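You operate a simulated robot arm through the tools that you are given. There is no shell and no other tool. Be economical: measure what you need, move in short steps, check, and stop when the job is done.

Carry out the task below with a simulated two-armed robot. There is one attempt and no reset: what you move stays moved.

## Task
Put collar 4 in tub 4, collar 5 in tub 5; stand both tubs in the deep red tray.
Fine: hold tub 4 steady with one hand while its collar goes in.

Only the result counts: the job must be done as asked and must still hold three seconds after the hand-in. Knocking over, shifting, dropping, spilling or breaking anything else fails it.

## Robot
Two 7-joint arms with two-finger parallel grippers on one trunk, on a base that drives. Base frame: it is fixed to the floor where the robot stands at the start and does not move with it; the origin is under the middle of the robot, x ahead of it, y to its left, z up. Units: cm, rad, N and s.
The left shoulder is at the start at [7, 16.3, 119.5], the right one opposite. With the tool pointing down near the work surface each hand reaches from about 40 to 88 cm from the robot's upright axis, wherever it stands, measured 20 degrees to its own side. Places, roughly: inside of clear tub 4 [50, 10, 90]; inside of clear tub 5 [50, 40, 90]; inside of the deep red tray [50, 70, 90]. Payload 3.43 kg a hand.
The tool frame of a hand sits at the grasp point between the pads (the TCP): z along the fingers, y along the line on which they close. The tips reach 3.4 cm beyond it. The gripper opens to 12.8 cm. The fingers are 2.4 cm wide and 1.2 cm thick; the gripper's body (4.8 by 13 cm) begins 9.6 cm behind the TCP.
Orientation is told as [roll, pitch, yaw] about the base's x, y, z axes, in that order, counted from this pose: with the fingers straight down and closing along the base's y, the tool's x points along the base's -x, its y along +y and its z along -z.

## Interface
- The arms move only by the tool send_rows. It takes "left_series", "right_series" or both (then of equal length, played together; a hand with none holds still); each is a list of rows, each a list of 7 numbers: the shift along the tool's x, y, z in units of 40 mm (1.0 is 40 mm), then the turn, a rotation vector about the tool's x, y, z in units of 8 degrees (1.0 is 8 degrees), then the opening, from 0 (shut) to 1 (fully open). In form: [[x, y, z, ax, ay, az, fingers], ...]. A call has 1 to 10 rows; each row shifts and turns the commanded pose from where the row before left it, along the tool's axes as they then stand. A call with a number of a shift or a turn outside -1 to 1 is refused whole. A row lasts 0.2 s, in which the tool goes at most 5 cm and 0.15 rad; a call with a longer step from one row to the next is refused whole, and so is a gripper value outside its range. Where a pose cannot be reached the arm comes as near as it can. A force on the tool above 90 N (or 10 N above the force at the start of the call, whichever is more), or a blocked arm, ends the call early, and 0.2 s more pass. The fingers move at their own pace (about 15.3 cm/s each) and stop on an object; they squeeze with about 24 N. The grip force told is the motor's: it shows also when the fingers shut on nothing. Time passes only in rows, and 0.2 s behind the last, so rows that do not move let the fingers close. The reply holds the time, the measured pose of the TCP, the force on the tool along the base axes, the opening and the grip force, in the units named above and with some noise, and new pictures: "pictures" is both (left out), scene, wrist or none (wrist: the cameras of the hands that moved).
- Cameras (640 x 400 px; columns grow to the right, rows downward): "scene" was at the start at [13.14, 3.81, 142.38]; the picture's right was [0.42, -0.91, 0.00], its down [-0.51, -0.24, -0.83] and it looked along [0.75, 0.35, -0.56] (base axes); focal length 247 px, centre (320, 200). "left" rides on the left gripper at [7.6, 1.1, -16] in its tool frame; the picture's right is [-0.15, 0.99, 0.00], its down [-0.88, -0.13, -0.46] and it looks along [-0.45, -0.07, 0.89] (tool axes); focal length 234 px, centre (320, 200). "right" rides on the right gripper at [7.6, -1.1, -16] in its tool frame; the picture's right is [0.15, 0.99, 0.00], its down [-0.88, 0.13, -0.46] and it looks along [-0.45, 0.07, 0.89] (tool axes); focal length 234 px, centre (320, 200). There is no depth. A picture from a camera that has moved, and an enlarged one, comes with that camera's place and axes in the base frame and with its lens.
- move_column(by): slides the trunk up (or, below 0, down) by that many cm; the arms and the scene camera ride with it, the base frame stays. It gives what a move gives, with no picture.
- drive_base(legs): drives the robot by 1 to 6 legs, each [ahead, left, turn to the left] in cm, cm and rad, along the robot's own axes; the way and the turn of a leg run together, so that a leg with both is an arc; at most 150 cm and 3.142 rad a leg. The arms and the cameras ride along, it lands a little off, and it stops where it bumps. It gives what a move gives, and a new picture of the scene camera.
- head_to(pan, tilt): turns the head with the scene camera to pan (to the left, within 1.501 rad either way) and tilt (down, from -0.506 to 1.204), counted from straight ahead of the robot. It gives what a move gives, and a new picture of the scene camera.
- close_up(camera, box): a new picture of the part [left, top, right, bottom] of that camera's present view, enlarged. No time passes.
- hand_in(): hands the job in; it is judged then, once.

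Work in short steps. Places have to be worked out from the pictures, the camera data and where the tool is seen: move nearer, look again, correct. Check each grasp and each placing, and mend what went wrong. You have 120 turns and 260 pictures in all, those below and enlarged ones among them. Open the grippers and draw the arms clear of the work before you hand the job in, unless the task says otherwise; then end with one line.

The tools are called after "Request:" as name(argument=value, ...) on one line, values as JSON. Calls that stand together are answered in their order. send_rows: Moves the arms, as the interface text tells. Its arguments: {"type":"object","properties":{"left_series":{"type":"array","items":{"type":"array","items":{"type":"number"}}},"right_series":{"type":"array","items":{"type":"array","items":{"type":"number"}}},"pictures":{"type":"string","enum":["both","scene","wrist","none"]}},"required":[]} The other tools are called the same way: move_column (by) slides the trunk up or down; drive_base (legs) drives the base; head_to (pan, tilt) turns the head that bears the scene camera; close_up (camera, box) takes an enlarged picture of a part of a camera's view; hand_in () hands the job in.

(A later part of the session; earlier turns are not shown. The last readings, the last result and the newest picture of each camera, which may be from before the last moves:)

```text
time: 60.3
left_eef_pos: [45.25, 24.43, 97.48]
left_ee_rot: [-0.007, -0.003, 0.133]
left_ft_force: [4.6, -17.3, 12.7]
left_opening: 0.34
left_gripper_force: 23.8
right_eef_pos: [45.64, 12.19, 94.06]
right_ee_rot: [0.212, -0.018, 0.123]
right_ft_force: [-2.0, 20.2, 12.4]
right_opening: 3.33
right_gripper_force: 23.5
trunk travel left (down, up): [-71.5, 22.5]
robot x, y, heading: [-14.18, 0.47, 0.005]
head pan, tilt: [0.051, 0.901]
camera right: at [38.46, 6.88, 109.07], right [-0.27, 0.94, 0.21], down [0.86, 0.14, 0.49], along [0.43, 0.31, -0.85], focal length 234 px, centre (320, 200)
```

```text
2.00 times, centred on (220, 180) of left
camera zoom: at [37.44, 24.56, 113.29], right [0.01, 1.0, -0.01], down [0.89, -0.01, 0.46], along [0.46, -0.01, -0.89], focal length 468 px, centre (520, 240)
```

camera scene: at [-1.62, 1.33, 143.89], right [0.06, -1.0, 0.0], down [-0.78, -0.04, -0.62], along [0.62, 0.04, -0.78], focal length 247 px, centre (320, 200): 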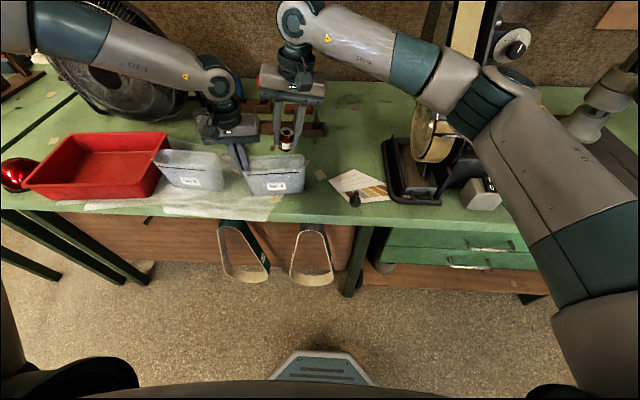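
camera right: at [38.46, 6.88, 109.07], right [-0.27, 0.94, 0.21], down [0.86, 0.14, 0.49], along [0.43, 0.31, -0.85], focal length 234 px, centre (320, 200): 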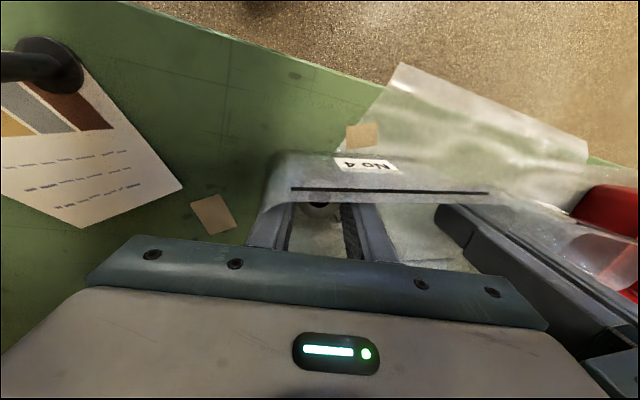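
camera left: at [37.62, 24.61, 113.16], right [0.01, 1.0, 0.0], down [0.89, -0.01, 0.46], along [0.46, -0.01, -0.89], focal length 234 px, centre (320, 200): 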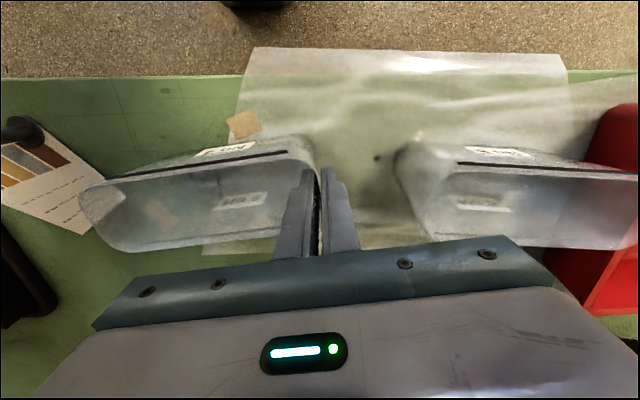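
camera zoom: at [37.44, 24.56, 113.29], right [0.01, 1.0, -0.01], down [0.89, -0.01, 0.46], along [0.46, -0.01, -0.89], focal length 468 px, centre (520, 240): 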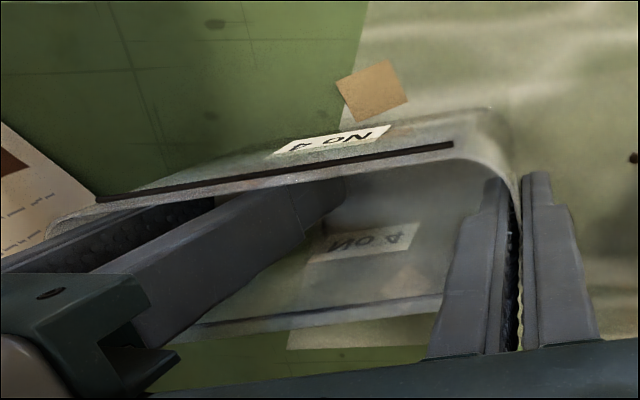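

The right finger presses the tapered right end (20 N in y). I move 0.9 cm to the left and slightly up.

Request:
send_rows(right_series=[[-0.02, 0.1, -0.05, 0, 0, 0, 0], [-0.02, 0.15, -0.05, 0, 0, 0, 0], [0, 0, 0, 0, 0, 0, 0]], pictures="none")

```text
time: 61.1
left_eef_pos: [45.26, 24.68, 97.23]
left_ee_rot: [0.0, 0.0, 0.137]
left_ft_force: [2.7, -1.1, 7.1]
left_opening: 0.48
left_gripper_force: 24.6
right_eef_pos: [46.01, 12.69, 94.31]
right_ee_rot: [0.208, -0.015, 0.116]
right_ft_force: [0.1, 0.0, -1.3]
right_opening: 3.32
right_gripper_force: 23.8
trunk travel left (down, up): [-71.5, 22.5]
robot x, y, heading: [-14.09, 0.71, 0.005]
head pan, tilt: [0.051, 0.901]
```

Free of contact. The collar's bottom is about 1 cm above the tub floor, so I open slightly to release it.

Request:
send_rows(right_series=[[0, 0.04, 0.08, 0, 0, 0, 0], [0, 0, 0, 0, 0, 0, 0.31], [0, 0, 0, 0, 0, 0, 0.34], [0, 0, 0, 0, 0, 0, 0.34]], pictures="wrist")

Request:
close_up(camera="scene", box=[190, 100, 350, 200])

```text
time: 62.1
left_eef_pos: [45.25, 24.62, 97.21]
left_ee_rot: [-0.005, -0.001, 0.135]
left_ft_force: [2.5, 1.4, 8.2]
left_opening: 0.4
left_gripper_force: 24.2
right_eef_pos: [45.88, 13.08, 94.13]
right_ee_rot: [0.208, -0.018, 0.119]
right_ft_force: [0.7, 1.3, 0.8]
right_opening: 4.32
right_gripper_force: 0.1
trunk travel left (down, up): [-71.5, 22.5]
robot x, y, heading: [-14.11, 0.89, 0.004]
head pan, tilt: [0.051, 0.901]
camera right: at [38.73, 7.85, 109.23], right [-0.26, 0.94, 0.2], down [0.86, 0.14, 0.49], along [0.43, 0.3, -0.85], focal length 234 px, centre (320, 200)
```

right: 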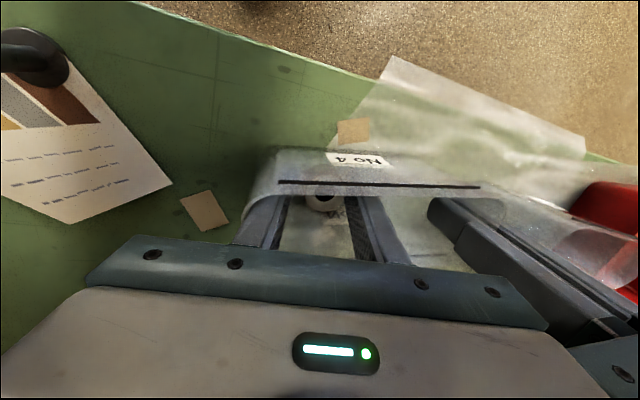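

```text
4.00 times, centred on (270, 150) of scene
camera zoom: at [-1.6, 1.42, 143.88], right [0.06, -1.0, 0.0], down [-0.78, -0.04, -0.62], along [0.62, 0.03, -0.78], focal length 989 px, centre (520, 400)
```

zoom: 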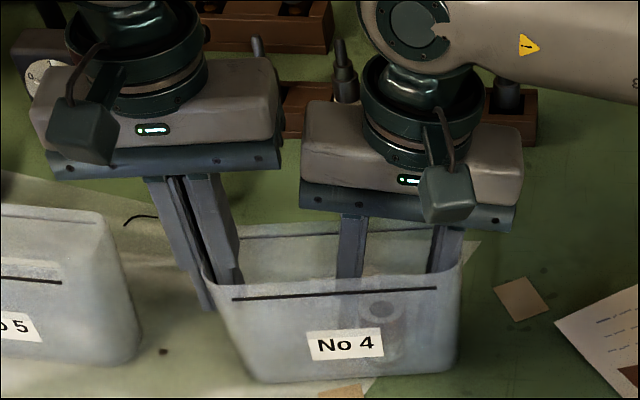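

Collar 4 stands in tub 4. I withdraw the right hand straight up.

Request:
send_rows(right_series=[[0, 0.08, -0.35, 0, 0, 0, 0.34], [0, 0.1, -0.5, 0, 0, 0, 0.34], [0, 0.156, -0.73, 0, 0, 0, 0.34], [0, 0.156, -0.73, 0, 0, 0, 0.34], [0, 0, -0.8, 0, 0, 0, 0.34], [0, 0, -0.8, 0, 0, 0, 0.34]], pictures="wrist")

Request:
close_up(camera="left", box=[60, 80, 380, 280])

```text
time: 63.5
left_eef_pos: [45.31, 24.56, 97.33]
left_ee_rot: [-0.003, -0.002, 0.134]
left_ft_force: [1.7, 1.9, 7.9]
left_opening: 0.39
left_gripper_force: 24.0
right_eef_pos: [45.55, 11.86, 109.8]
right_ee_rot: [0.21, -0.017, 0.121]
right_ft_force: [0.2, 0.8, -0.2]
right_opening: 4.35
right_gripper_force: 0.1
trunk travel left (down, up): [-71.5, 22.5]
robot x, y, heading: [-14.59, 0.54, 0.008]
head pan, tilt: [0.051, 0.901]
camera right: at [38.42, 6.69, 124.99], right [-0.26, 0.94, 0.2], down [0.86, 0.14, 0.49], along [0.43, 0.3, -0.85], focal length 234 px, centre (320, 200)
```

right: 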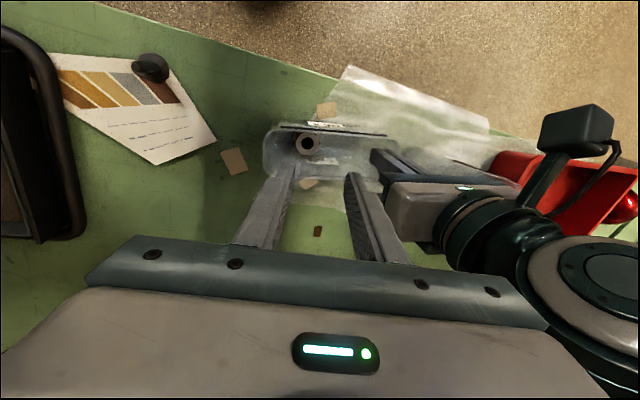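

```text
2.00 times, centred on (220, 180) of left
camera zoom: at [37.54, 24.63, 113.17], right [0.01, 1.0, 0.0], down [0.89, -0.01, 0.46], along [0.46, -0.01, -0.89], focal length 468 px, centre (520, 240)
```

zoom: 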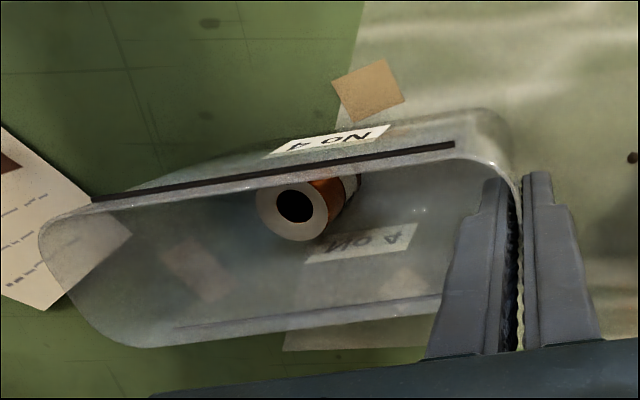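

Collar 4 is in tub 4 with the left hand holding it. For the carry I'll grip the tub by both ends, left hand as now and right hand on the right end, so that trunk and base can transport it level. I untilt the right hand and bring it over the right end wall at about [46.8, 7.6].

Request:
send_rows(right_series=[[0, 0, 0, 0.75, 0, 0, 0.4], [0, 0, 0, 0.75, 0, 0, 0.4], [-0.09, -0.55, 0, 0, 0, -0.1, 0.4], [-0.09, -0.55, 0, 0, 0, 0, 0.4], [0, 0, 0.6, 0, 0, 0, 0.4], [0, 0, 0.6, 0, 0, 0, 0.4], [0, 0, 0, 0, 0, 0, 0.4]], pictures="wrist")

Request:
close_up(camera="left", box=[0, 60, 352, 280])

```text
time: 65.1
left_eef_pos: [45.29, 24.54, 97.38]
left_ee_rot: [-0.003, -0.003, 0.134]
left_ft_force: [1.5, 1.4, 7.3]
left_opening: 0.43
left_gripper_force: 24.1
right_eef_pos: [47.3, 7.42, 105.06]
right_ee_rot: [0.0, -0.018, 0.133]
right_ft_force: [-0.7, -0.4, 0.7]
right_opening: 5.1
right_gripper_force: 0.0
trunk travel left (down, up): [-71.5, 22.5]
robot x, y, heading: [-14.71, 1.12, 0.003]
head pan, tilt: [0.051, 0.901]
camera right: at [39.65, 5.33, 120.69], right [-0.28, 0.96, 0.0], down [0.85, 0.24, 0.47], along [0.45, 0.13, -0.88], focal length 234 px, centre (320, 200)
```

right: 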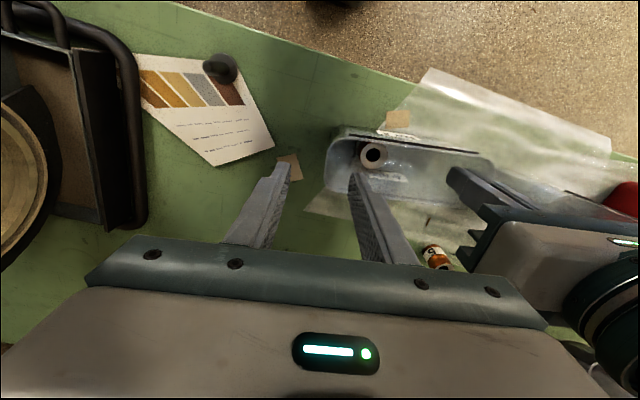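

```text
1.82 times, centred on (176, 170) of left
camera zoom: at [37.56, 24.62, 113.16], right [0.01, 1.0, 0.0], down [0.89, -0.01, 0.46], along [0.46, -0.01, -0.89], focal length 426 px, centre (582, 254)
```

zoom: 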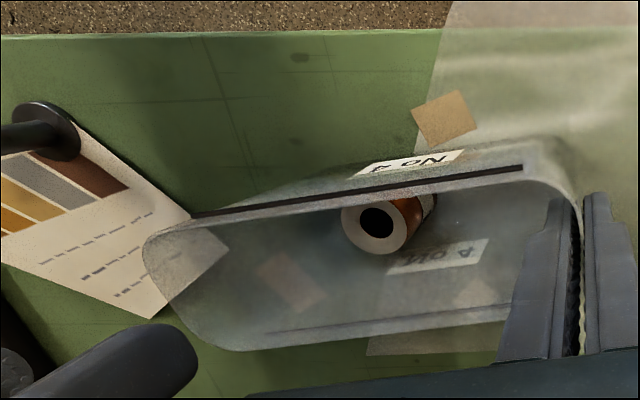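

The right end wall is at [47.2, 8.0]. I nudge 0.5 cm left and lower so the fingers straddle it, short of the collar at y≈13.7.

Request:
send_rows(right_series=[[0, 0.12, 0.4, 0, 0, 0, 0.4], [0, 0, 0.6, 0, 0, 0, 0.4], [0, 0, 0.6, 0, 0, 0, 0.4], [0, 0, 0.35, 0, 0, 0, 0.4], [0, 0, 0, 0, 0, 0, 0.4]], pictures="wrist")

Request:
close_up(camera="left", box=[0, 60, 352, 280])

```text
time: 66.3
left_eef_pos: [45.4, 24.59, 97.3]
left_ee_rot: [-0.003, -0.001, 0.135]
left_ft_force: [1.3, -0.9, 7.0]
left_opening: 0.39
left_gripper_force: 24.0
right_eef_pos: [47.19, 7.85, 97.23]
right_ee_rot: [0.002, -0.017, 0.132]
right_ft_force: [0.0, 0.3, -0.5]
right_opening: 5.08
right_gripper_force: 0.0
trunk travel left (down, up): [-71.5, 22.5]
robot x, y, heading: [-14.37, 1.12, 0.004]
head pan, tilt: [0.051, 0.901]
camera right: at [39.58, 5.73, 112.92], right [-0.28, 0.96, 0.0], down [0.85, 0.24, 0.47], along [0.45, 0.13, -0.88], focal length 234 px, centre (320, 200)
```

right: 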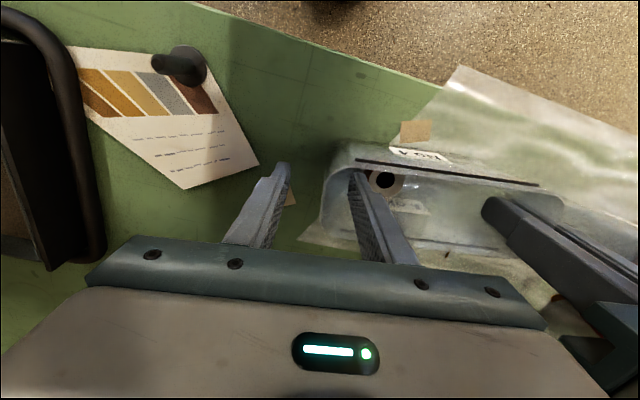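

```text
1.82 times, centred on (176, 170) of left
camera zoom: at [37.57, 24.62, 113.16], right [0.01, 1.0, 0.0], down [0.89, -0.01, 0.46], along [0.46, -0.01, -0.89], focal length 426 px, centre (582, 254)
```

zoom: 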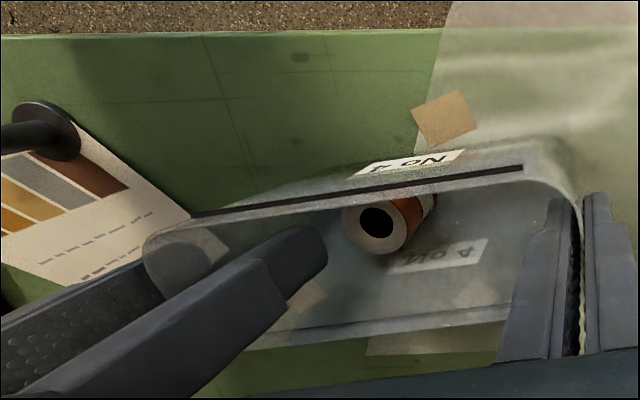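

Good: the fingers straddle the wall clear of the collar. I close the right hand.

Request:
send_rows(right_series=[[0, 0, 0, 0, 0, 0, 0.25], [0, 0, 0, 0, 0, 0, 0.15], [0, 0, 0, 0, 0, 0, 0.08], [0, 0, 0, 0, 0, 0, 0], [0, 0, 0, 0, 0, 0, 0]], pictures="wrist")

Request:
move_column(by=3)

Request:
close_up(camera="scene", box=[160, 80, 352, 200])

```text
time: 67.5
left_eef_pos: [45.3, 24.41, 97.35]
left_ee_rot: [-0.006, -0.002, 0.136]
left_ft_force: [3.0, -19.9, -0.7]
left_opening: 0.39
left_gripper_force: 24.6
right_eef_pos: [47.1, 8.06, 97.38]
right_ee_rot: [0.005, -0.015, 0.137]
right_ft_force: [-4.3, 19.9, 1.6]
right_opening: 0.48
right_gripper_force: 24.0
trunk travel left (down, up): [-71.5, 22.5]
robot x, y, heading: [-14.21, 1.12, 0.007]
head pan, tilt: [0.051, 0.901]
camera right: at [39.55, 5.85, 112.95], right [-0.28, 0.96, 0.0], down [0.85, 0.24, 0.47], along [0.45, 0.13, -0.88], focal length 234 px, centre (320, 200)
```

right: 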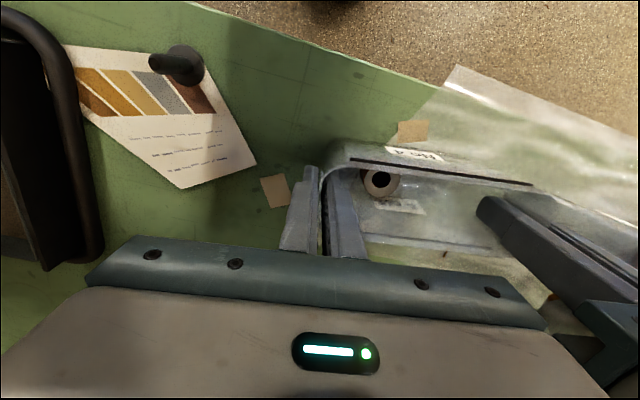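

```text
time: 68.2
left_eef_pos: [45.52, 24.45, 100.21]
left_ee_rot: [-0.006, -0.002, 0.136]
left_ft_force: [3.7, -30.9, -1.4]
left_opening: 0.4
left_gripper_force: 24.2
right_eef_pos: [47.24, 7.97, 100.32]
right_ee_rot: [0.004, -0.015, 0.133]
right_ft_force: [-2.7, 30.5, -0.2]
right_opening: 0.52
right_gripper_force: 23.8
trunk travel left (down, up): [-74.5, 19.5]
robot x, y, heading: [-14.3, 0.71, 0.004]
head pan, tilt: [0.051, 0.901]
```

```text
3.33 times, centred on (256, 140) of scene
camera zoom: at [-1.45, 1.41, 146.86], right [0.06, -1.0, 0.0], down [-0.78, -0.04, -0.62], along [0.62, 0.03, -0.78], focal length 824 px, centre (533, 400)
```

zoom: 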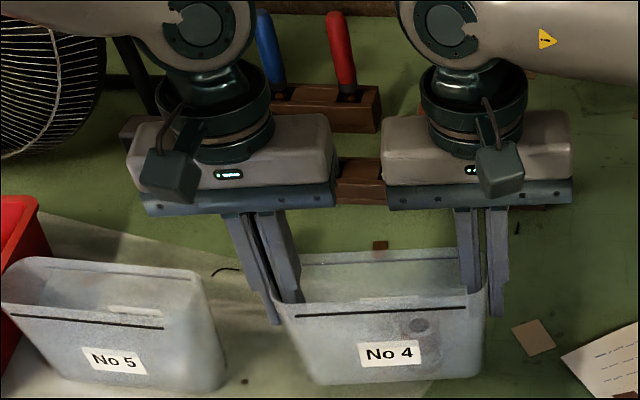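

The tub is lifted but 30 N of tension is spread between the hands. I ease the right hand a little toward the left.

Request:
send_rows(right_series=[[0, 0.06, 0, 0, 0, 0, 0], [0, 0, 0, 0, 0, 0, 0]], pictures="scene")

```text
time: 68.8
left_eef_pos: [45.54, 24.5, 100.23]
left_ee_rot: [-0.005, -0.002, 0.135]
left_ft_force: [3.6, -23.1, -0.2]
left_opening: 0.41
left_gripper_force: 24.0
right_eef_pos: [47.1, 8.08, 100.31]
right_ee_rot: [0.005, -0.016, 0.133]
right_ft_force: [-3.5, 24.3, -0.4]
right_opening: 0.49
right_gripper_force: 24.2
trunk travel left (down, up): [-74.5, 19.5]
robot x, y, heading: [-14.12, 0.92, 0.002]
head pan, tilt: [0.051, 0.901]
camera scene: at [-1.47, 1.4, 146.86], right [0.06, -1.0, 0.0], down [-0.78, -0.04, -0.62], along [0.62, 0.03, -0.78], focal length 247 px, centre (320, 200)
```

scene: 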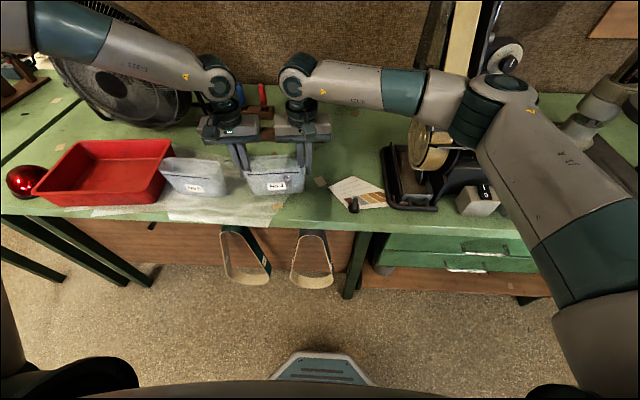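

I ease the rest of the tension and raise the trunk 12 cm, so that the tub clears everything.

Request:
send_rows(right_series=[[0, 0.1, 0, 0, 0, 0, 0], [0, 0.08, 0, 0, 0, 0, 0], [0, 0, 0, 0, 0, 0, 0]], pictures="none")

Request:
move_column(by=12)

Request:
head_to(pan=0.4, tilt=0.85)

```text
time: 69.6
left_eef_pos: [45.46, 24.78, 100.16]
left_ee_rot: [0.002, 0.001, 0.139]
left_ft_force: [1.5, 9.9, -1.6]
left_opening: 0.44
left_gripper_force: 24.2
right_eef_pos: [47.1, 8.45, 100.18]
right_ee_rot: [-0.004, -0.015, 0.128]
right_ft_force: [-1.2, -9.9, -0.9]
right_opening: 0.5
right_gripper_force: 24.0
trunk travel left (down, up): [-74.5, 19.5]
robot x, y, heading: [-14.02, 0.62, 0.005]
head pan, tilt: [0.051, 0.901]
```

```text
time: 71.1
left_eef_pos: [45.36, 24.78, 112.13]
left_ee_rot: [0.001, 0.001, 0.138]
left_ft_force: [-2.5, 41.4, -1.1]
left_opening: 0.47
left_gripper_force: 23.9
right_eef_pos: [47.13, 8.4, 112.14]
right_ee_rot: [-0.003, -0.014, 0.132]
right_ft_force: [2.6, -41.3, -1.8]
right_opening: 0.54
right_gripper_force: 23.7
trunk travel left (down, up): [-86.5, 7.5]
robot x, y, heading: [-14.11, 0.63, 0.005]
head pan, tilt: [0.051, 0.901]
```

```text
time: 71.9
left_eef_pos: [45.3, 24.73, 112.17]
left_ee_rot: [0.001, 0.002, 0.136]
left_ft_force: [-1.7, 41.6, -0.5]
left_opening: 0.49
left_gripper_force: 23.6
right_eef_pos: [47.14, 8.48, 112.21]
right_ee_rot: [-0.004, -0.015, 0.131]
right_ft_force: [1.9, -41.2, -1.1]
right_opening: 0.53
right_gripper_force: 24.3
trunk travel left (down, up): [-86.5, 7.5]
robot x, y, heading: [-14.44, 0.88, 0.007]
head pan, tilt: [0.4, 0.85]
camera scene: at [-1.86, 4.05, 159.26], right [0.39, -0.92, 0.0], down [-0.69, -0.3, -0.66], along [0.61, 0.26, -0.75], focal length 247 px, centre (320, 200)
```

scene: 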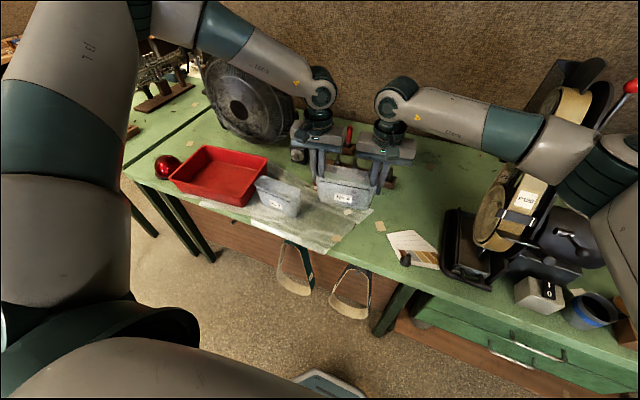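

Now there's 41 N of squeeze, so I ease the right hand back a little and then drive left toward the tray.

Request:
send_rows(right_series=[[0, -0.12, 0, 0, 0, 0, 0], [0, 0, 0, 0, 0, 0, 0]], pictures="none")

Request:
drive_base(legs=[[0, 25, 0]])

```text
time: 72.5
left_eef_pos: [45.28, 24.52, 112.23]
left_ee_rot: [-0.002, 0.0, 0.135]
left_ft_force: [-2.1, 28.4, -0.1]
left_opening: 0.43
left_gripper_force: 24.0
right_eef_pos: [47.1, 8.31, 112.3]
right_ee_rot: [0.0, -0.015, 0.132]
right_ft_force: [3.2, -28.7, -1.4]
right_opening: 0.49
right_gripper_force: 24.4
trunk travel left (down, up): [-86.5, 7.5]
robot x, y, heading: [-14.52, 0.55, 0.008]
head pan, tilt: [0.4, 0.85]
```

```text
time: 74.3
left_eef_pos: [45.22, 49.23, 112.24]
left_ee_rot: [-0.003, -0.002, 0.137]
left_ft_force: [-2.8, 22.5, -1.0]
left_opening: 0.43
left_gripper_force: 24.3
right_eef_pos: [46.96, 32.88, 112.17]
right_ee_rot: [0.001, -0.017, 0.132]
right_ft_force: [2.9, -23.5, -1.1]
right_opening: 0.48
right_gripper_force: 24.0
trunk travel left (down, up): [-86.5, 7.5]
robot x, y, heading: [-14.31, 25.58, 0.007]
head pan, tilt: [0.4, 0.85]
camera scene: at [-2.01, 28.63, 159.26], right [0.39, -0.92, 0.0], down [-0.69, -0.3, -0.66], along [0.61, 0.26, -0.75], focal length 247 px, centre (320, 200)
```

scene: 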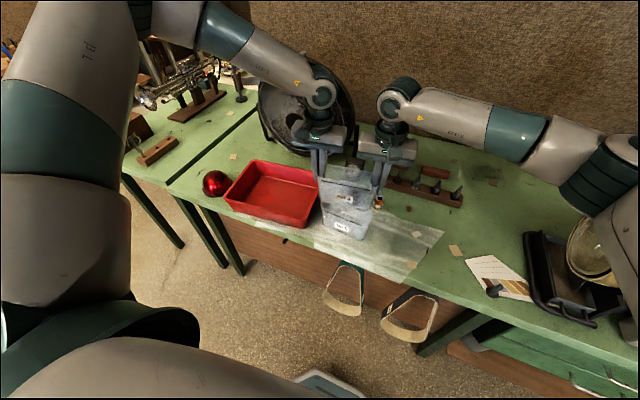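

Going well. I measure the tray from here.

Request:
close_up(camera="scene", box=[190, 130, 350, 230])

Request:
close_up(camera="left", box=[0, 0, 640, 400])

```text
4.00 times, centred on (270, 180) of scene
camera zoom: at [-2.01, 28.63, 159.26], right [0.39, -0.92, 0.0], down [-0.69, -0.3, -0.66], along [0.61, 0.26, -0.75], focal length 989 px, centre (520, 280)
```

zoom: 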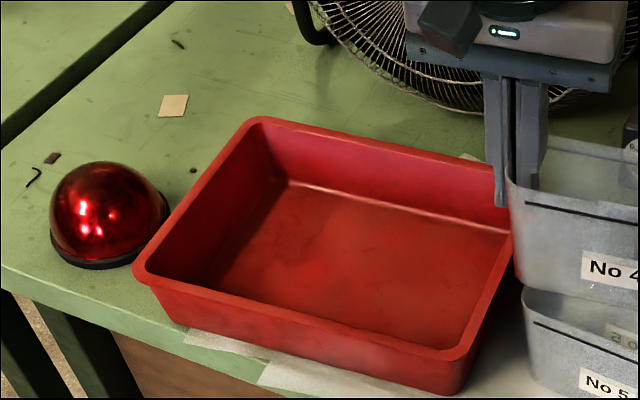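

```text
1.00 times, centred on (320, 200) of left
camera zoom: at [37.48, 49.27, 128.15], right [0.01, 1.0, 0.0], down [0.89, -0.01, 0.46], along [0.46, -0.01, -0.89], focal length 234 px, centre (320, 200)
```

zoom: 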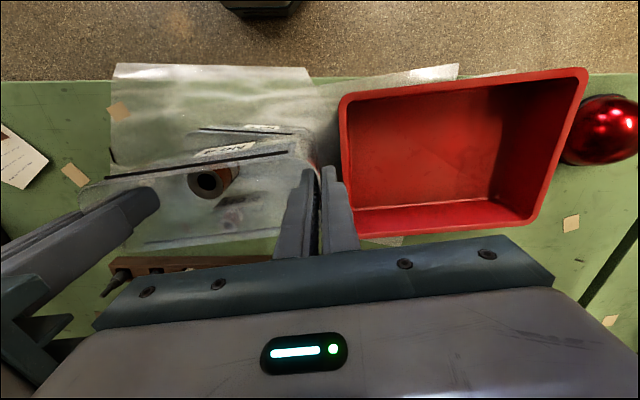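

Tray centre is about [49.3, 67.9], yawed about 7° like the tub. Tub 4 goes to the far half, around [54.3, 68.5], so I drive 8 ahead and 27.5 left.

Request:
drive_base(legs=[[0, 27.4, 0], [8.2, 0, 0]])

Request:
close_up(camera="left", box=[0, 0, 640, 400])

Request:
close_up(camera="right", box=[0, 0, 640, 400])

```text
time: 77.0
left_eef_pos: [52.77, 77.29, 112.56]
left_ee_rot: [-0.005, -0.006, 0.132]
left_ft_force: [-0.7, 6.2, -0.7]
left_opening: 0.4
left_gripper_force: 24.6
right_eef_pos: [54.48, 60.84, 112.57]
right_ee_rot: [0.0, -0.02, 0.129]
right_ft_force: [0.3, -5.7, -0.7]
right_opening: 0.46
right_gripper_force: 23.7
trunk travel left (down, up): [-86.5, 7.5]
robot x, y, heading: [-6.62, 54.0, 0.002]
head pan, tilt: [0.4, 0.85]
camera scene: at [5.27, 56.83, 159.33], right [0.39, -0.92, 0.0], down [-0.69, -0.29, -0.66], along [0.61, 0.26, -0.75], focal length 247 px, centre (320, 200)
```

scene: 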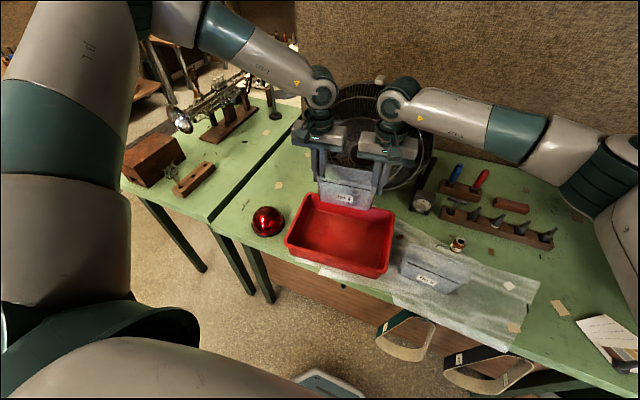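

```text
1.00 times, centred on (320, 200) of left
camera zoom: at [44.96, 77.3, 128.38], right [0.02, 1.0, 0.0], down [0.89, -0.01, 0.46], along [0.46, -0.01, -0.89], focal length 234 px, centre (320, 200)
```

zoom: 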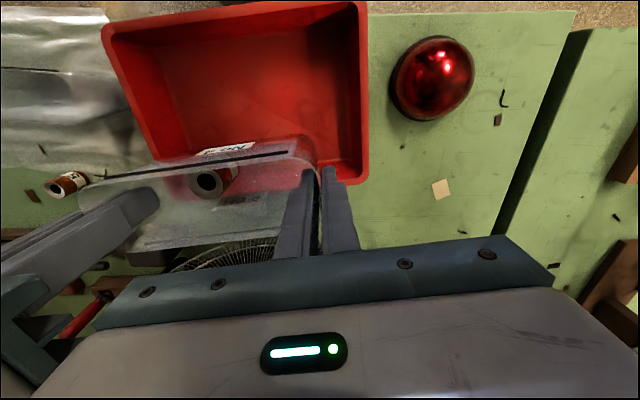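

```text
1.00 times, centred on (320, 200) of right
camera zoom: at [46.8, 58.79, 128.21], right [-0.27, 0.96, 0.0], down [0.85, 0.24, 0.47], along [0.46, 0.13, -0.88], focal length 234 px, centre (320, 200)
```

zoom: 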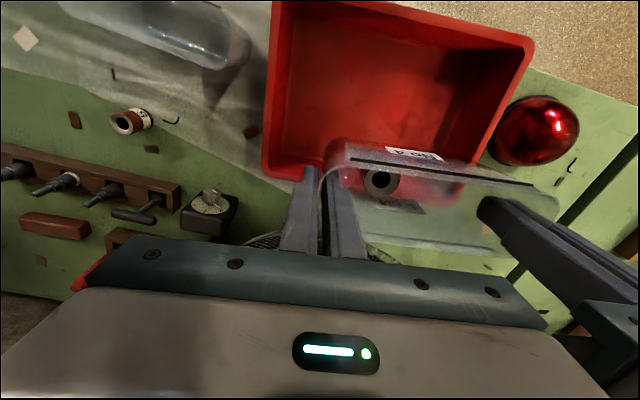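

The tub hangs over the tray's far half with margins of about 3 cm. I lower the trunk 12.5 cm and check the forces.

Request:
move_column(by=-12.5)

Request:
head_to(pan=0.2, tilt=0.85)

```text
time: 78.5
left_eef_pos: [53.15, 77.2, 99.84]
left_ee_rot: [-0.005, -0.001, 0.13]
left_ft_force: [0.0, 2.2, -1.2]
left_opening: 0.41
left_gripper_force: 24.3
right_eef_pos: [54.77, 60.97, 99.89]
right_ee_rot: [-0.001, -0.017, 0.129]
right_ft_force: [0.1, -2.6, -1.4]
right_opening: 0.5
right_gripper_force: 23.9
trunk travel left (down, up): [-74.0, 20.0]
robot x, y, heading: [-6.45, 53.46, 0.001]
head pan, tilt: [0.4, 0.85]
```

```text
time: 79.2
left_eef_pos: [53.17, 77.22, 99.67]
left_ee_rot: [-0.003, -0.003, 0.131]
left_ft_force: [-0.5, 1.3, -0.3]
left_opening: 0.42
left_gripper_force: 23.6
right_eef_pos: [54.83, 60.92, 99.82]
right_ee_rot: [0.001, -0.014, 0.129]
right_ft_force: [0.9, -1.7, -1.2]
right_opening: 0.46
right_gripper_force: 24.3
trunk travel left (down, up): [-74.0, 20.0]
robot x, y, heading: [-6.76, 53.53, 0.002]
head pan, tilt: [0.201, 0.85]
camera scene: at [6.34, 55.39, 146.76], right [0.2, -0.98, 0.0], down [-0.74, -0.15, -0.66], along [0.65, 0.13, -0.75], focal length 247 px, centre (320, 200)
```

scene: 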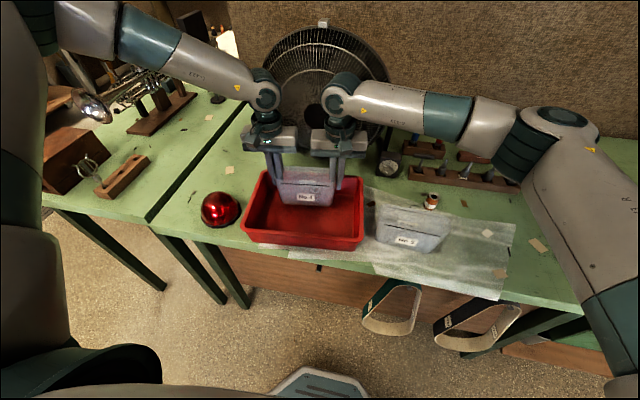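

The tub is inside the tray, hanging about 2 cm above the floor with small forces. I lower further in small steps.

Request:
move_column(by=-1.3)

Request:
move_column(by=-0.5)

```text
time: 79.9
left_eef_pos: [53.13, 77.2, 98.48]
left_ee_rot: [-0.003, 0.0, 0.134]
left_ft_force: [0.0, 2.6, -0.6]
left_opening: 0.4
left_gripper_force: 24.0
right_eef_pos: [54.84, 60.99, 98.47]
right_ee_rot: [-0.001, -0.017, 0.13]
right_ft_force: [-0.5, -2.8, -1.2]
right_opening: 0.49
right_gripper_force: 24.1
trunk travel left (down, up): [-72.7, 21.3]
robot x, y, heading: [-6.44, 53.71, 0.004]
head pan, tilt: [0.201, 0.85]
```

```text
time: 80.4
left_eef_pos: [53.3, 77.29, 97.94]
left_ee_rot: [-0.003, 0.001, 0.131]
left_ft_force: [-0.3, 2.6, -1.3]
left_opening: 0.42
left_gripper_force: 23.9
right_eef_pos: [54.89, 60.88, 97.87]
right_ee_rot: [0.0, -0.017, 0.13]
right_ft_force: [-0.7, -2.8, 0.0]
right_opening: 0.5
right_gripper_force: 23.7
trunk travel left (down, up): [-72.2, 21.8]
robot x, y, heading: [-6.35, 54.22, -0.001]
head pan, tilt: [0.201, 0.85]
```

Request:
move_column(by=-0.4)

Request:
move_column(by=-0.3)

```text
time: 80.9
left_eef_pos: [53.14, 77.29, 97.83]
left_ee_rot: [-0.004, -0.002, 0.131]
left_ft_force: [0.2, 4.9, 1.3]
left_opening: 0.44
left_gripper_force: 24.1
right_eef_pos: [54.77, 60.87, 97.72]
right_ee_rot: [0.002, -0.017, 0.129]
right_ft_force: [0.0, -3.0, 10.5]
right_opening: 0.46
right_gripper_force: 24.0
trunk travel left (down, up): [-71.8, 22.2]
robot x, y, heading: [-6.59, 53.58, 0.001]
head pan, tilt: [0.201, 0.85]
```

```text
time: 81.5
left_eef_pos: [53.11, 77.24, 97.62]
left_ee_rot: [-0.003, -0.007, 0.133]
left_ft_force: [1.0, 7.7, 17.1]
left_opening: 0.49
left_gripper_force: 23.9
right_eef_pos: [54.78, 60.92, 97.49]
right_ee_rot: [0.0, -0.018, 0.129]
right_ft_force: [3.6, -3.3, 17.0]
right_opening: 0.45
right_gripper_force: 24.0
trunk travel left (down, up): [-71.5, 22.5]
robot x, y, heading: [-6.4, 53.82, 0.001]
head pan, tilt: [0.201, 0.85]
```

Both hands feel the floor (17 N up), so the tub stands in the tray. I open both hands a little and withdraw upward.

Request:
send_rows(left_series=[[0, 0, -0.05, 0, 0, 0, 0.1], [0, 0, 0, 0, 0, 0, 0.18], [0, 0, 0, 0, 0, 0, 0.18], [0, 0, -0.5, 0, 0, 0, 0.18], [0, 0, -0.8, 0, 0, 0, 0.18], [0, 0, -0.8, 0, 0, 0, 0.18], [0, 0, -0.8, 0, 0, 0, 0.18], [0, 0, -0.5, 0, 0, 0, 0.18]], right_series=[[0, 0, -0.05, 0, 0, 0, 0.1], [0, 0, 0, 0, 0, 0, 0.18], [0, 0, 0, 0, 0, 0, 0.18], [0, 0, -0.5, 0, 0, 0, 0.18], [0, 0, -0.8, 0, 0, 0, 0.18], [0, 0, -0.8, 0, 0, 0, 0.18], [0, 0, -0.8, 0, 0, 0, 0.18], [0, 0, -0.5, 0, 0, 0, 0.18]])

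```text
time: 83.2
left_eef_pos: [53.17, 77.27, 111.1]
left_ee_rot: [-0.003, -0.003, 0.132]
left_ft_force: [-0.1, 0.6, -0.1]
left_opening: 2.31
left_gripper_force: 0.1
right_eef_pos: [54.74, 60.79, 111.11]
right_ee_rot: [-0.002, -0.016, 0.128]
right_ft_force: [0.4, 0.1, 0.1]
right_opening: 2.32
right_gripper_force: 0.0
trunk travel left (down, up): [-71.5, 22.5]
robot x, y, heading: [-6.45, 53.71, -0.001]
head pan, tilt: [0.201, 0.85]
camera scene: at [6.27, 55.38, 144.26], right [0.2, -0.98, 0.0], down [-0.74, -0.15, -0.66], along [0.65, 0.13, -0.75], focal length 247 px, centre (320, 200)
camera right: at [47.16, 58.73, 126.78], right [-0.27, 0.96, 0.0], down [0.85, 0.24, 0.47], along [0.45, 0.13, -0.88], focal length 234 px, centre (320, 200)
camera left: at [45.44, 77.41, 126.99], right [0.01, 1.0, 0.0], down [0.89, -0.01, 0.46], along [0.46, -0.01, -0.89], focal length 234 px, centre (320, 200)
```

scene: 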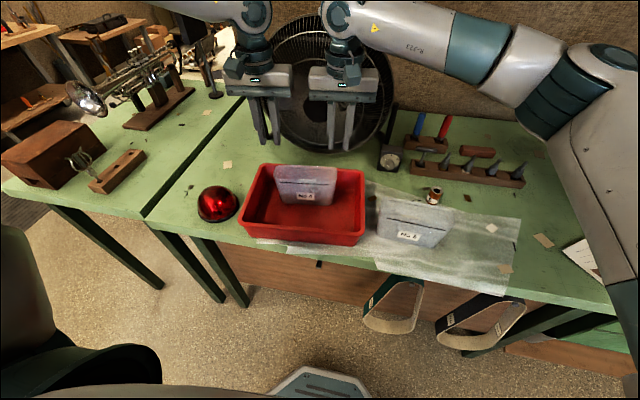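
right: 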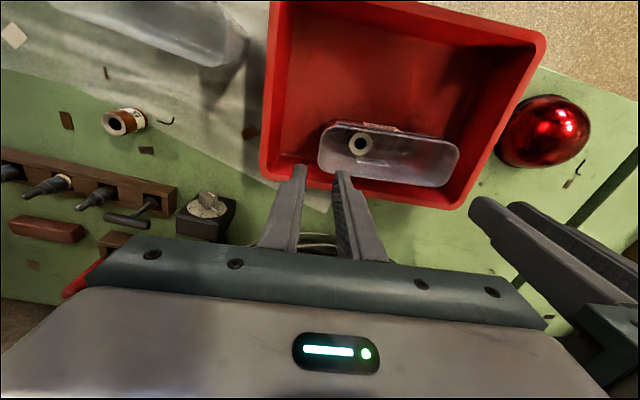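
left: 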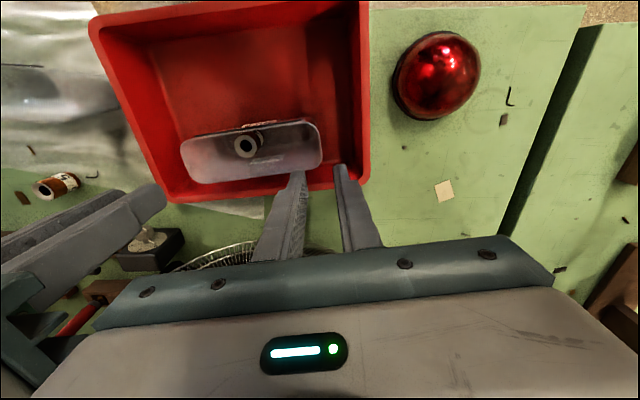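

Tub 4 stands in the tray with its collar. Next, the right hand goes for collar 5, estimated at [60.8, 32.2].

Request:
send_rows(right_series=[[0, 0, 0, 0, 0, 0.93, 0.5], [-0.19, -0.89, 0.05, 0, 0, 0, 0.6], [-0.19, -0.89, 0.05, 0, 0, 0, 0.6], [-0.19, -0.89, 0.05, 0, 0, 0, 0.6], [-0.19, -0.89, 0.1, 0, 0, 0, 0.6], [-0.19, -0.89, 0.2, 0, 0, 0, 0.6], [-0.19, -0.89, 0.3, 0, 0, 0, 0.6], [-0.19, -0.89, 0.3, 0, 0, 0, 0.6], [-0.19, -0.89, 0.3, 0, 0, 0, 0.6], [0, 0, 0, 0, 0, 0, 0.6]])

```text
time: 85.5
left_eef_pos: [53.27, 77.43, 111.09]
left_ee_rot: [-0.005, -0.002, 0.132]
left_ft_force: [0.4, -1.0, -0.7]
left_opening: 2.3
left_gripper_force: 0.0
right_eef_pos: [60.86, 32.28, 105.47]
right_ee_rot: [0.001, -0.016, -0.001]
right_ft_force: [0.1, 0.4, 0.2]
right_opening: 7.68
right_gripper_force: 0.1
trunk travel left (down, up): [-71.5, 22.5]
robot x, y, heading: [-6.71, 53.99, -0.002]
head pan, tilt: [0.201, 0.85]
camera scene: at [6.34, 55.47, 144.26], right [0.2, -0.98, 0.0], down [-0.74, -0.15, -0.66], along [0.65, 0.13, -0.75], focal length 247 px, centre (320, 200)
camera right: at [53.03, 31.17, 121.19], right [-0.15, 0.99, 0.0], down [0.87, 0.13, 0.47], along [0.47, 0.07, -0.88], focal length 234 px, centre (320, 200)
```

scene: 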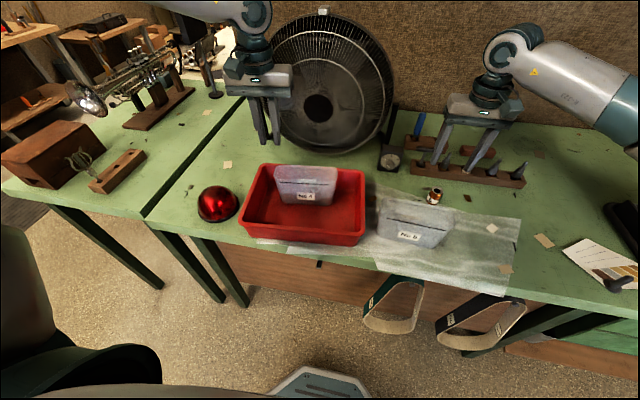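
right: 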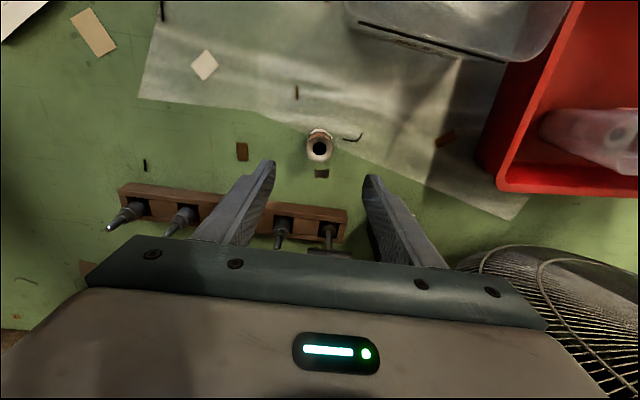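

Collar 5 is at [61.1, 32.4], nearly centred. I lower to z≈92.4.

Request:
send_rows(right_series=[[-0.05, 0.03, 0.7, 0, 0, 0, 0.6], [0, 0, 0.7, 0, 0, 0, 0.6], [0, 0, 0.7, 0, 0, 0, 0.6], [0, 0, 0.7, 0, 0, 0, 0.6], [0, 0, 0.46, 0, 0, 0, 0.6], [0, 0, 0, 0, 0, 0, 0.6]], pictures="wrist")

```text
time: 86.8
left_eef_pos: [53.25, 77.31, 111.08]
left_ee_rot: [-0.003, -0.003, 0.13]
left_ft_force: [0.0, 0.0, 1.0]
left_opening: 2.29
left_gripper_force: 0.0
right_eef_pos: [61.11, 32.43, 92.54]
right_ee_rot: [0.002, -0.015, -0.001]
right_ft_force: [0.4, -0.9, -0.3]
right_opening: 7.7
right_gripper_force: 0.0
trunk travel left (down, up): [-71.5, 22.5]
robot x, y, heading: [-6.56, 53.9, 0.003]
head pan, tilt: [0.201, 0.85]
camera right: at [53.38, 31.33, 108.27], right [-0.15, 0.99, 0.0], down [0.87, 0.13, 0.47], along [0.47, 0.07, -0.88], focal length 234 px, centre (320, 200)
```

right: 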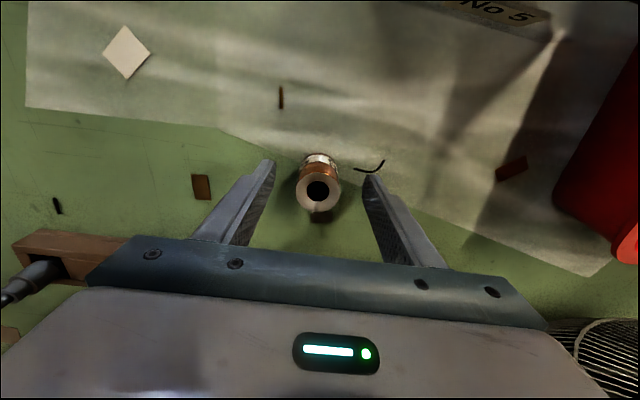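

It is centred between the pads, so I close and lift.

Request:
send_rows(right_series=[[0, 0, 0, 0, 0, 0, 0], [0, 0, 0, 0, 0, 0, 0], [0, 0, 0, 0, 0, 0, 0], [0, 0, 0, 0, 0, 0, 0], [0, 0, -0.5, 0, 0, 0, 0], [0, 0, -0.9, 0, 0, 0, 0], [0, 0, -0.9, 0, 0, 0, 0], [0, 0, -0.9, 0, 0, 0, 0], [0, 0, -0.9, 0, 0, 0, 0], [0, 0, -0.9, 0, 0, 0, 0]], pictures="wrist")

Request:
close_up(camera="scene", box=[340, 160, 532, 280])

```text
time: 89.0
left_eef_pos: [53.17, 77.26, 111.12]
left_ee_rot: [-0.003, -0.002, 0.132]
left_ft_force: [-0.3, 0.5, 0.4]
left_opening: 2.28
left_gripper_force: 0.0
right_eef_pos: [60.72, 32.45, 112.85]
right_ee_rot: [0.001, -0.015, 0.0]
right_ft_force: [-0.1, -0.5, -1.4]
right_opening: 3.32
right_gripper_force: 24.3
trunk travel left (down, up): [-71.5, 22.5]
robot x, y, heading: [-6.67, 53.83, 0.0]
head pan, tilt: [0.201, 0.85]
camera right: at [53.01, 31.4, 128.48], right [-0.15, 0.99, 0.0], down [0.87, 0.13, 0.47], along [0.47, 0.07, -0.88], focal length 234 px, centre (320, 200)
```

right: 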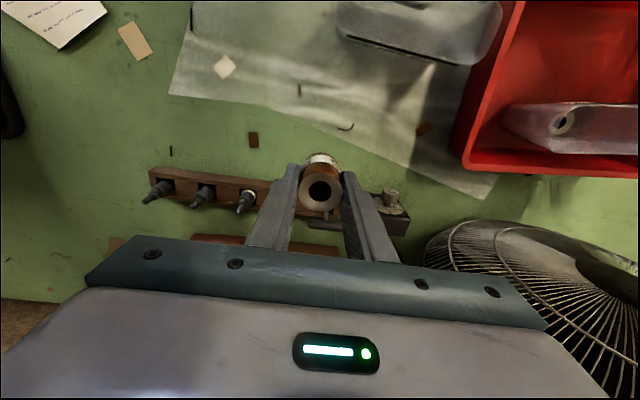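

```text
3.33 times, centred on (436, 220) of scene
camera zoom: at [6.29, 55.43, 144.26], right [0.2, -0.98, 0.0], down [-0.74, -0.15, -0.66], along [0.65, 0.13, -0.75], focal length 824 px, centre (-67, 133)
```

zoom: 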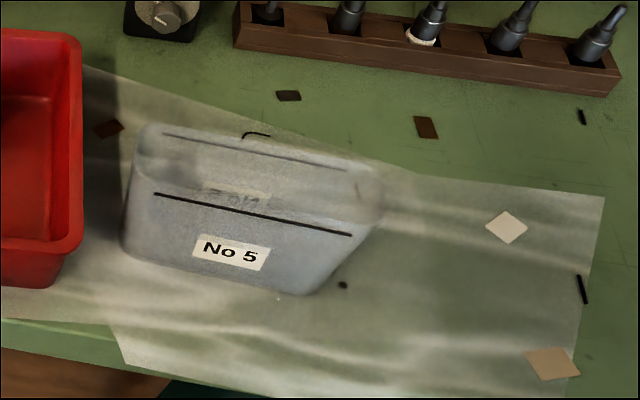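

Collar 5 is gripped. Tub 5's rim spans [47.8, 48.2] to [46.1, 31.5]. I draw the right hand in, then drive so that the left hand lands over tub 5's left end.

Request:
send_rows(right_series=[[0.23, 0.8, -0.02, 0, 0, 0, 0], [0.23, 0.8, -0.02, 0, 0, 0, 0], [0.23, 0.8, -0.02, 0, 0, 0, 0], [0.23, 0.8, -0.02, 0, 0, 0, 0], [0.23, 0.8, -0.02, 0, 0, 0, 0], [0.23, 0.8, -0.02, 0, 0, 0, 0], [0.23, 0.8, 0, 0, 0, 0, 0]], left_series=[[0, 0, 0, 0, 0, 0, 0.4], [0, 0, 0, 0, 0, 0, 0.4], [0, 0, 0, 0, 0, 0.8, 0.4], [0, 0, 0, 0, 0, 0.9, 0.4], [0, 0, 0, 0, 0, 0, 0.4], [0, 0, 0, 0, 0, 0, 0.4], [0, 0, 0, 0, 0, 0, 0.4]], pictures="none")

Request:
drive_base(legs=[[-7.8, 0, 0], [0, -29, 0]])

Request:
close_up(camera="left", box=[0, 0, 640, 400])

Request:
close_up(camera="right", box=[0, 0, 640, 400])

```text
time: 90.7
left_eef_pos: [53.32, 77.29, 111.11]
left_ee_rot: [-0.005, -0.003, -0.106]
left_ft_force: [-0.1, 0.4, -0.1]
left_opening: 5.13
left_gripper_force: 0.0
right_eef_pos: [54.44, 55.07, 113.04]
right_ee_rot: [0.0, -0.017, 0.001]
right_ft_force: [-0.5, 0.8, -1.3]
right_opening: 3.33
right_gripper_force: 24.3
trunk travel left (down, up): [-71.5, 22.5]
robot x, y, heading: [-6.41, 53.35, 0.001]
head pan, tilt: [0.201, 0.85]
```

```text
time: 93.3
left_eef_pos: [45.62, 48.14, 111.01]
left_ee_rot: [-0.002, -0.001, -0.104]
left_ft_force: [0.3, 0.1, 0.1]
left_opening: 5.11
left_gripper_force: 0.1
right_eef_pos: [46.87, 25.77, 113.09]
right_ee_rot: [0.002, -0.016, 0.001]
right_ft_force: [0.6, 1.1, -1.1]
right_opening: 3.33
right_gripper_force: 24.1
trunk travel left (down, up): [-71.5, 22.5]
robot x, y, heading: [-14.3, 24.74, 0.004]
head pan, tilt: [0.201, 0.85]
camera scene: at [-1.23, 26.29, 144.25], right [0.2, -0.98, 0.0], down [-0.74, -0.15, -0.66], along [0.65, 0.13, -0.75], focal length 247 px, centre (320, 200)
```

scene: 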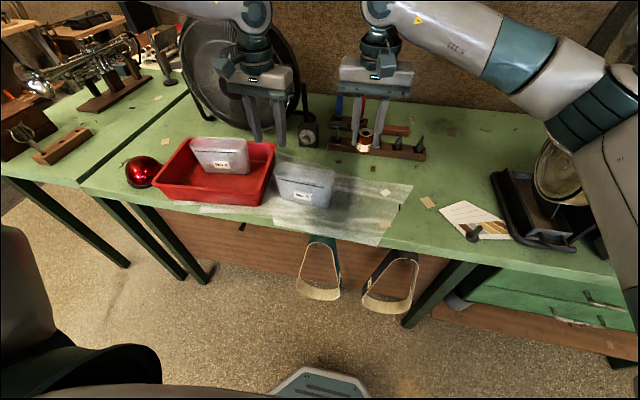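

```text
1.00 times, centred on (320, 200) of left
camera zoom: at [38.13, 50.07, 126.91], right [0.25, 0.97, 0.0], down [0.86, -0.22, 0.46], along [0.44, -0.12, -0.89], focal length 234 px, centre (320, 200)
```

zoom: 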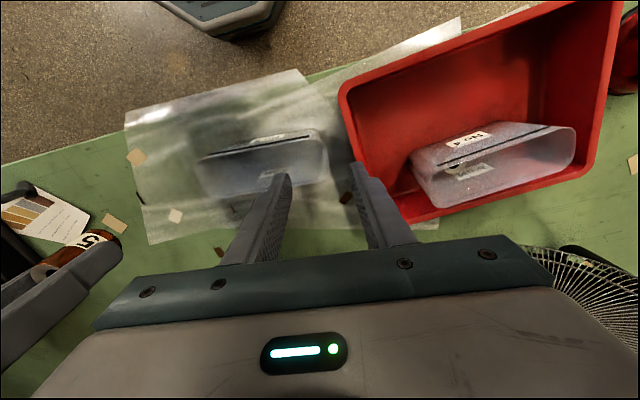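

```text
1.00 times, centred on (320, 200) of right
camera zoom: at [39.11, 24.72, 128.74], right [-0.15, 0.99, 0.0], down [0.87, 0.13, 0.47], along [0.46, 0.07, -0.88], focal length 234 px, centre (320, 200)
```

zoom: 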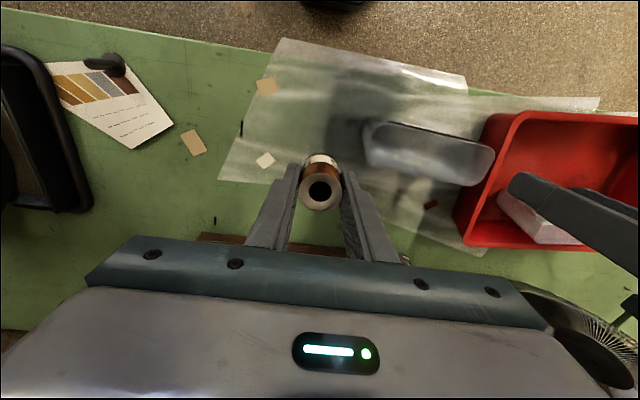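

Tub 5's left end is at about [46.5, 48.5], close to the tray's rim at y≈52.8, so I use a narrow opening. I lower to z≈103 and check.

Request:
send_rows(left_series=[[-0.19, 0.08, 0.4, 0, 0, 0, 0.27], [0, 0, 0.8, 0, 0, 0, 0.27], [0, 0, 0.8, 0, 0, 0, 0.27], [0, 0, 0, 0, 0, 0, 0.27]], pictures="none")

Request:
close_up(camera="left", box=[160, 60, 480, 260])

Request:
close_up(camera="scene", box=[220, 100, 412, 220])

```text
time: 94.3
left_eef_pos: [46.37, 48.25, 103.01]
left_ee_rot: [-0.004, -0.001, -0.104]
left_ft_force: [0.1, -1.0, -0.1]
left_opening: 3.45
left_gripper_force: 0.1
right_eef_pos: [46.84, 25.69, 113.1]
right_ee_rot: [0.002, -0.017, -0.002]
right_ft_force: [0.3, -1.3, -2.2]
right_opening: 3.32
right_gripper_force: 24.0
trunk travel left (down, up): [-71.5, 22.5]
robot x, y, heading: [-14.02, 24.6, 0.004]
head pan, tilt: [0.201, 0.85]
```

```text
2.00 times, centred on (320, 160) of left
camera zoom: at [38.78, 50.15, 118.87], right [0.25, 0.97, 0.0], down [0.86, -0.22, 0.46], along [0.44, -0.12, -0.89], focal length 468 px, centre (320, 280)
```

zoom: 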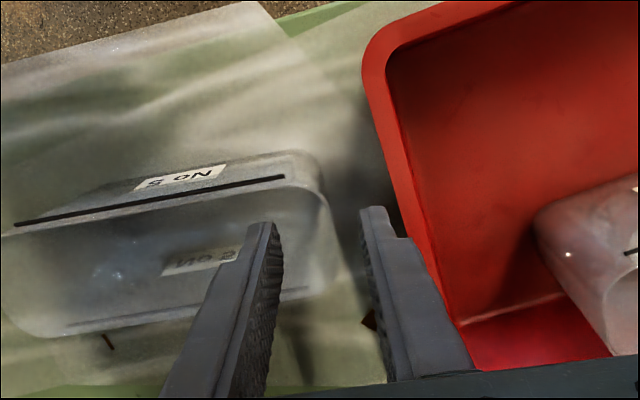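

```text
3.33 times, centred on (316, 160) of scene
camera zoom: at [-1.3, 26.23, 144.26], right [0.2, -0.98, 0.0], down [-0.74, -0.15, -0.66], along [0.65, 0.13, -0.75], focal length 824 px, centre (333, 333)
```

zoom: 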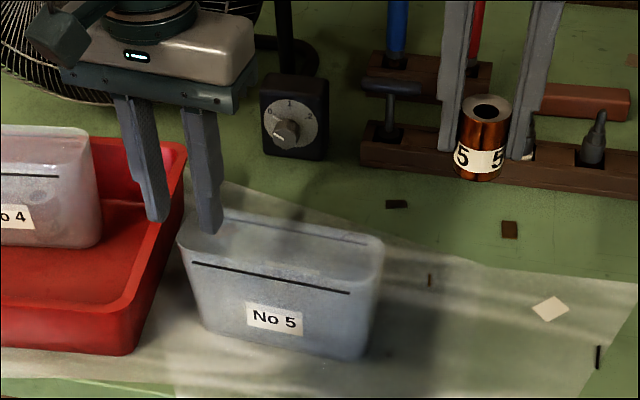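

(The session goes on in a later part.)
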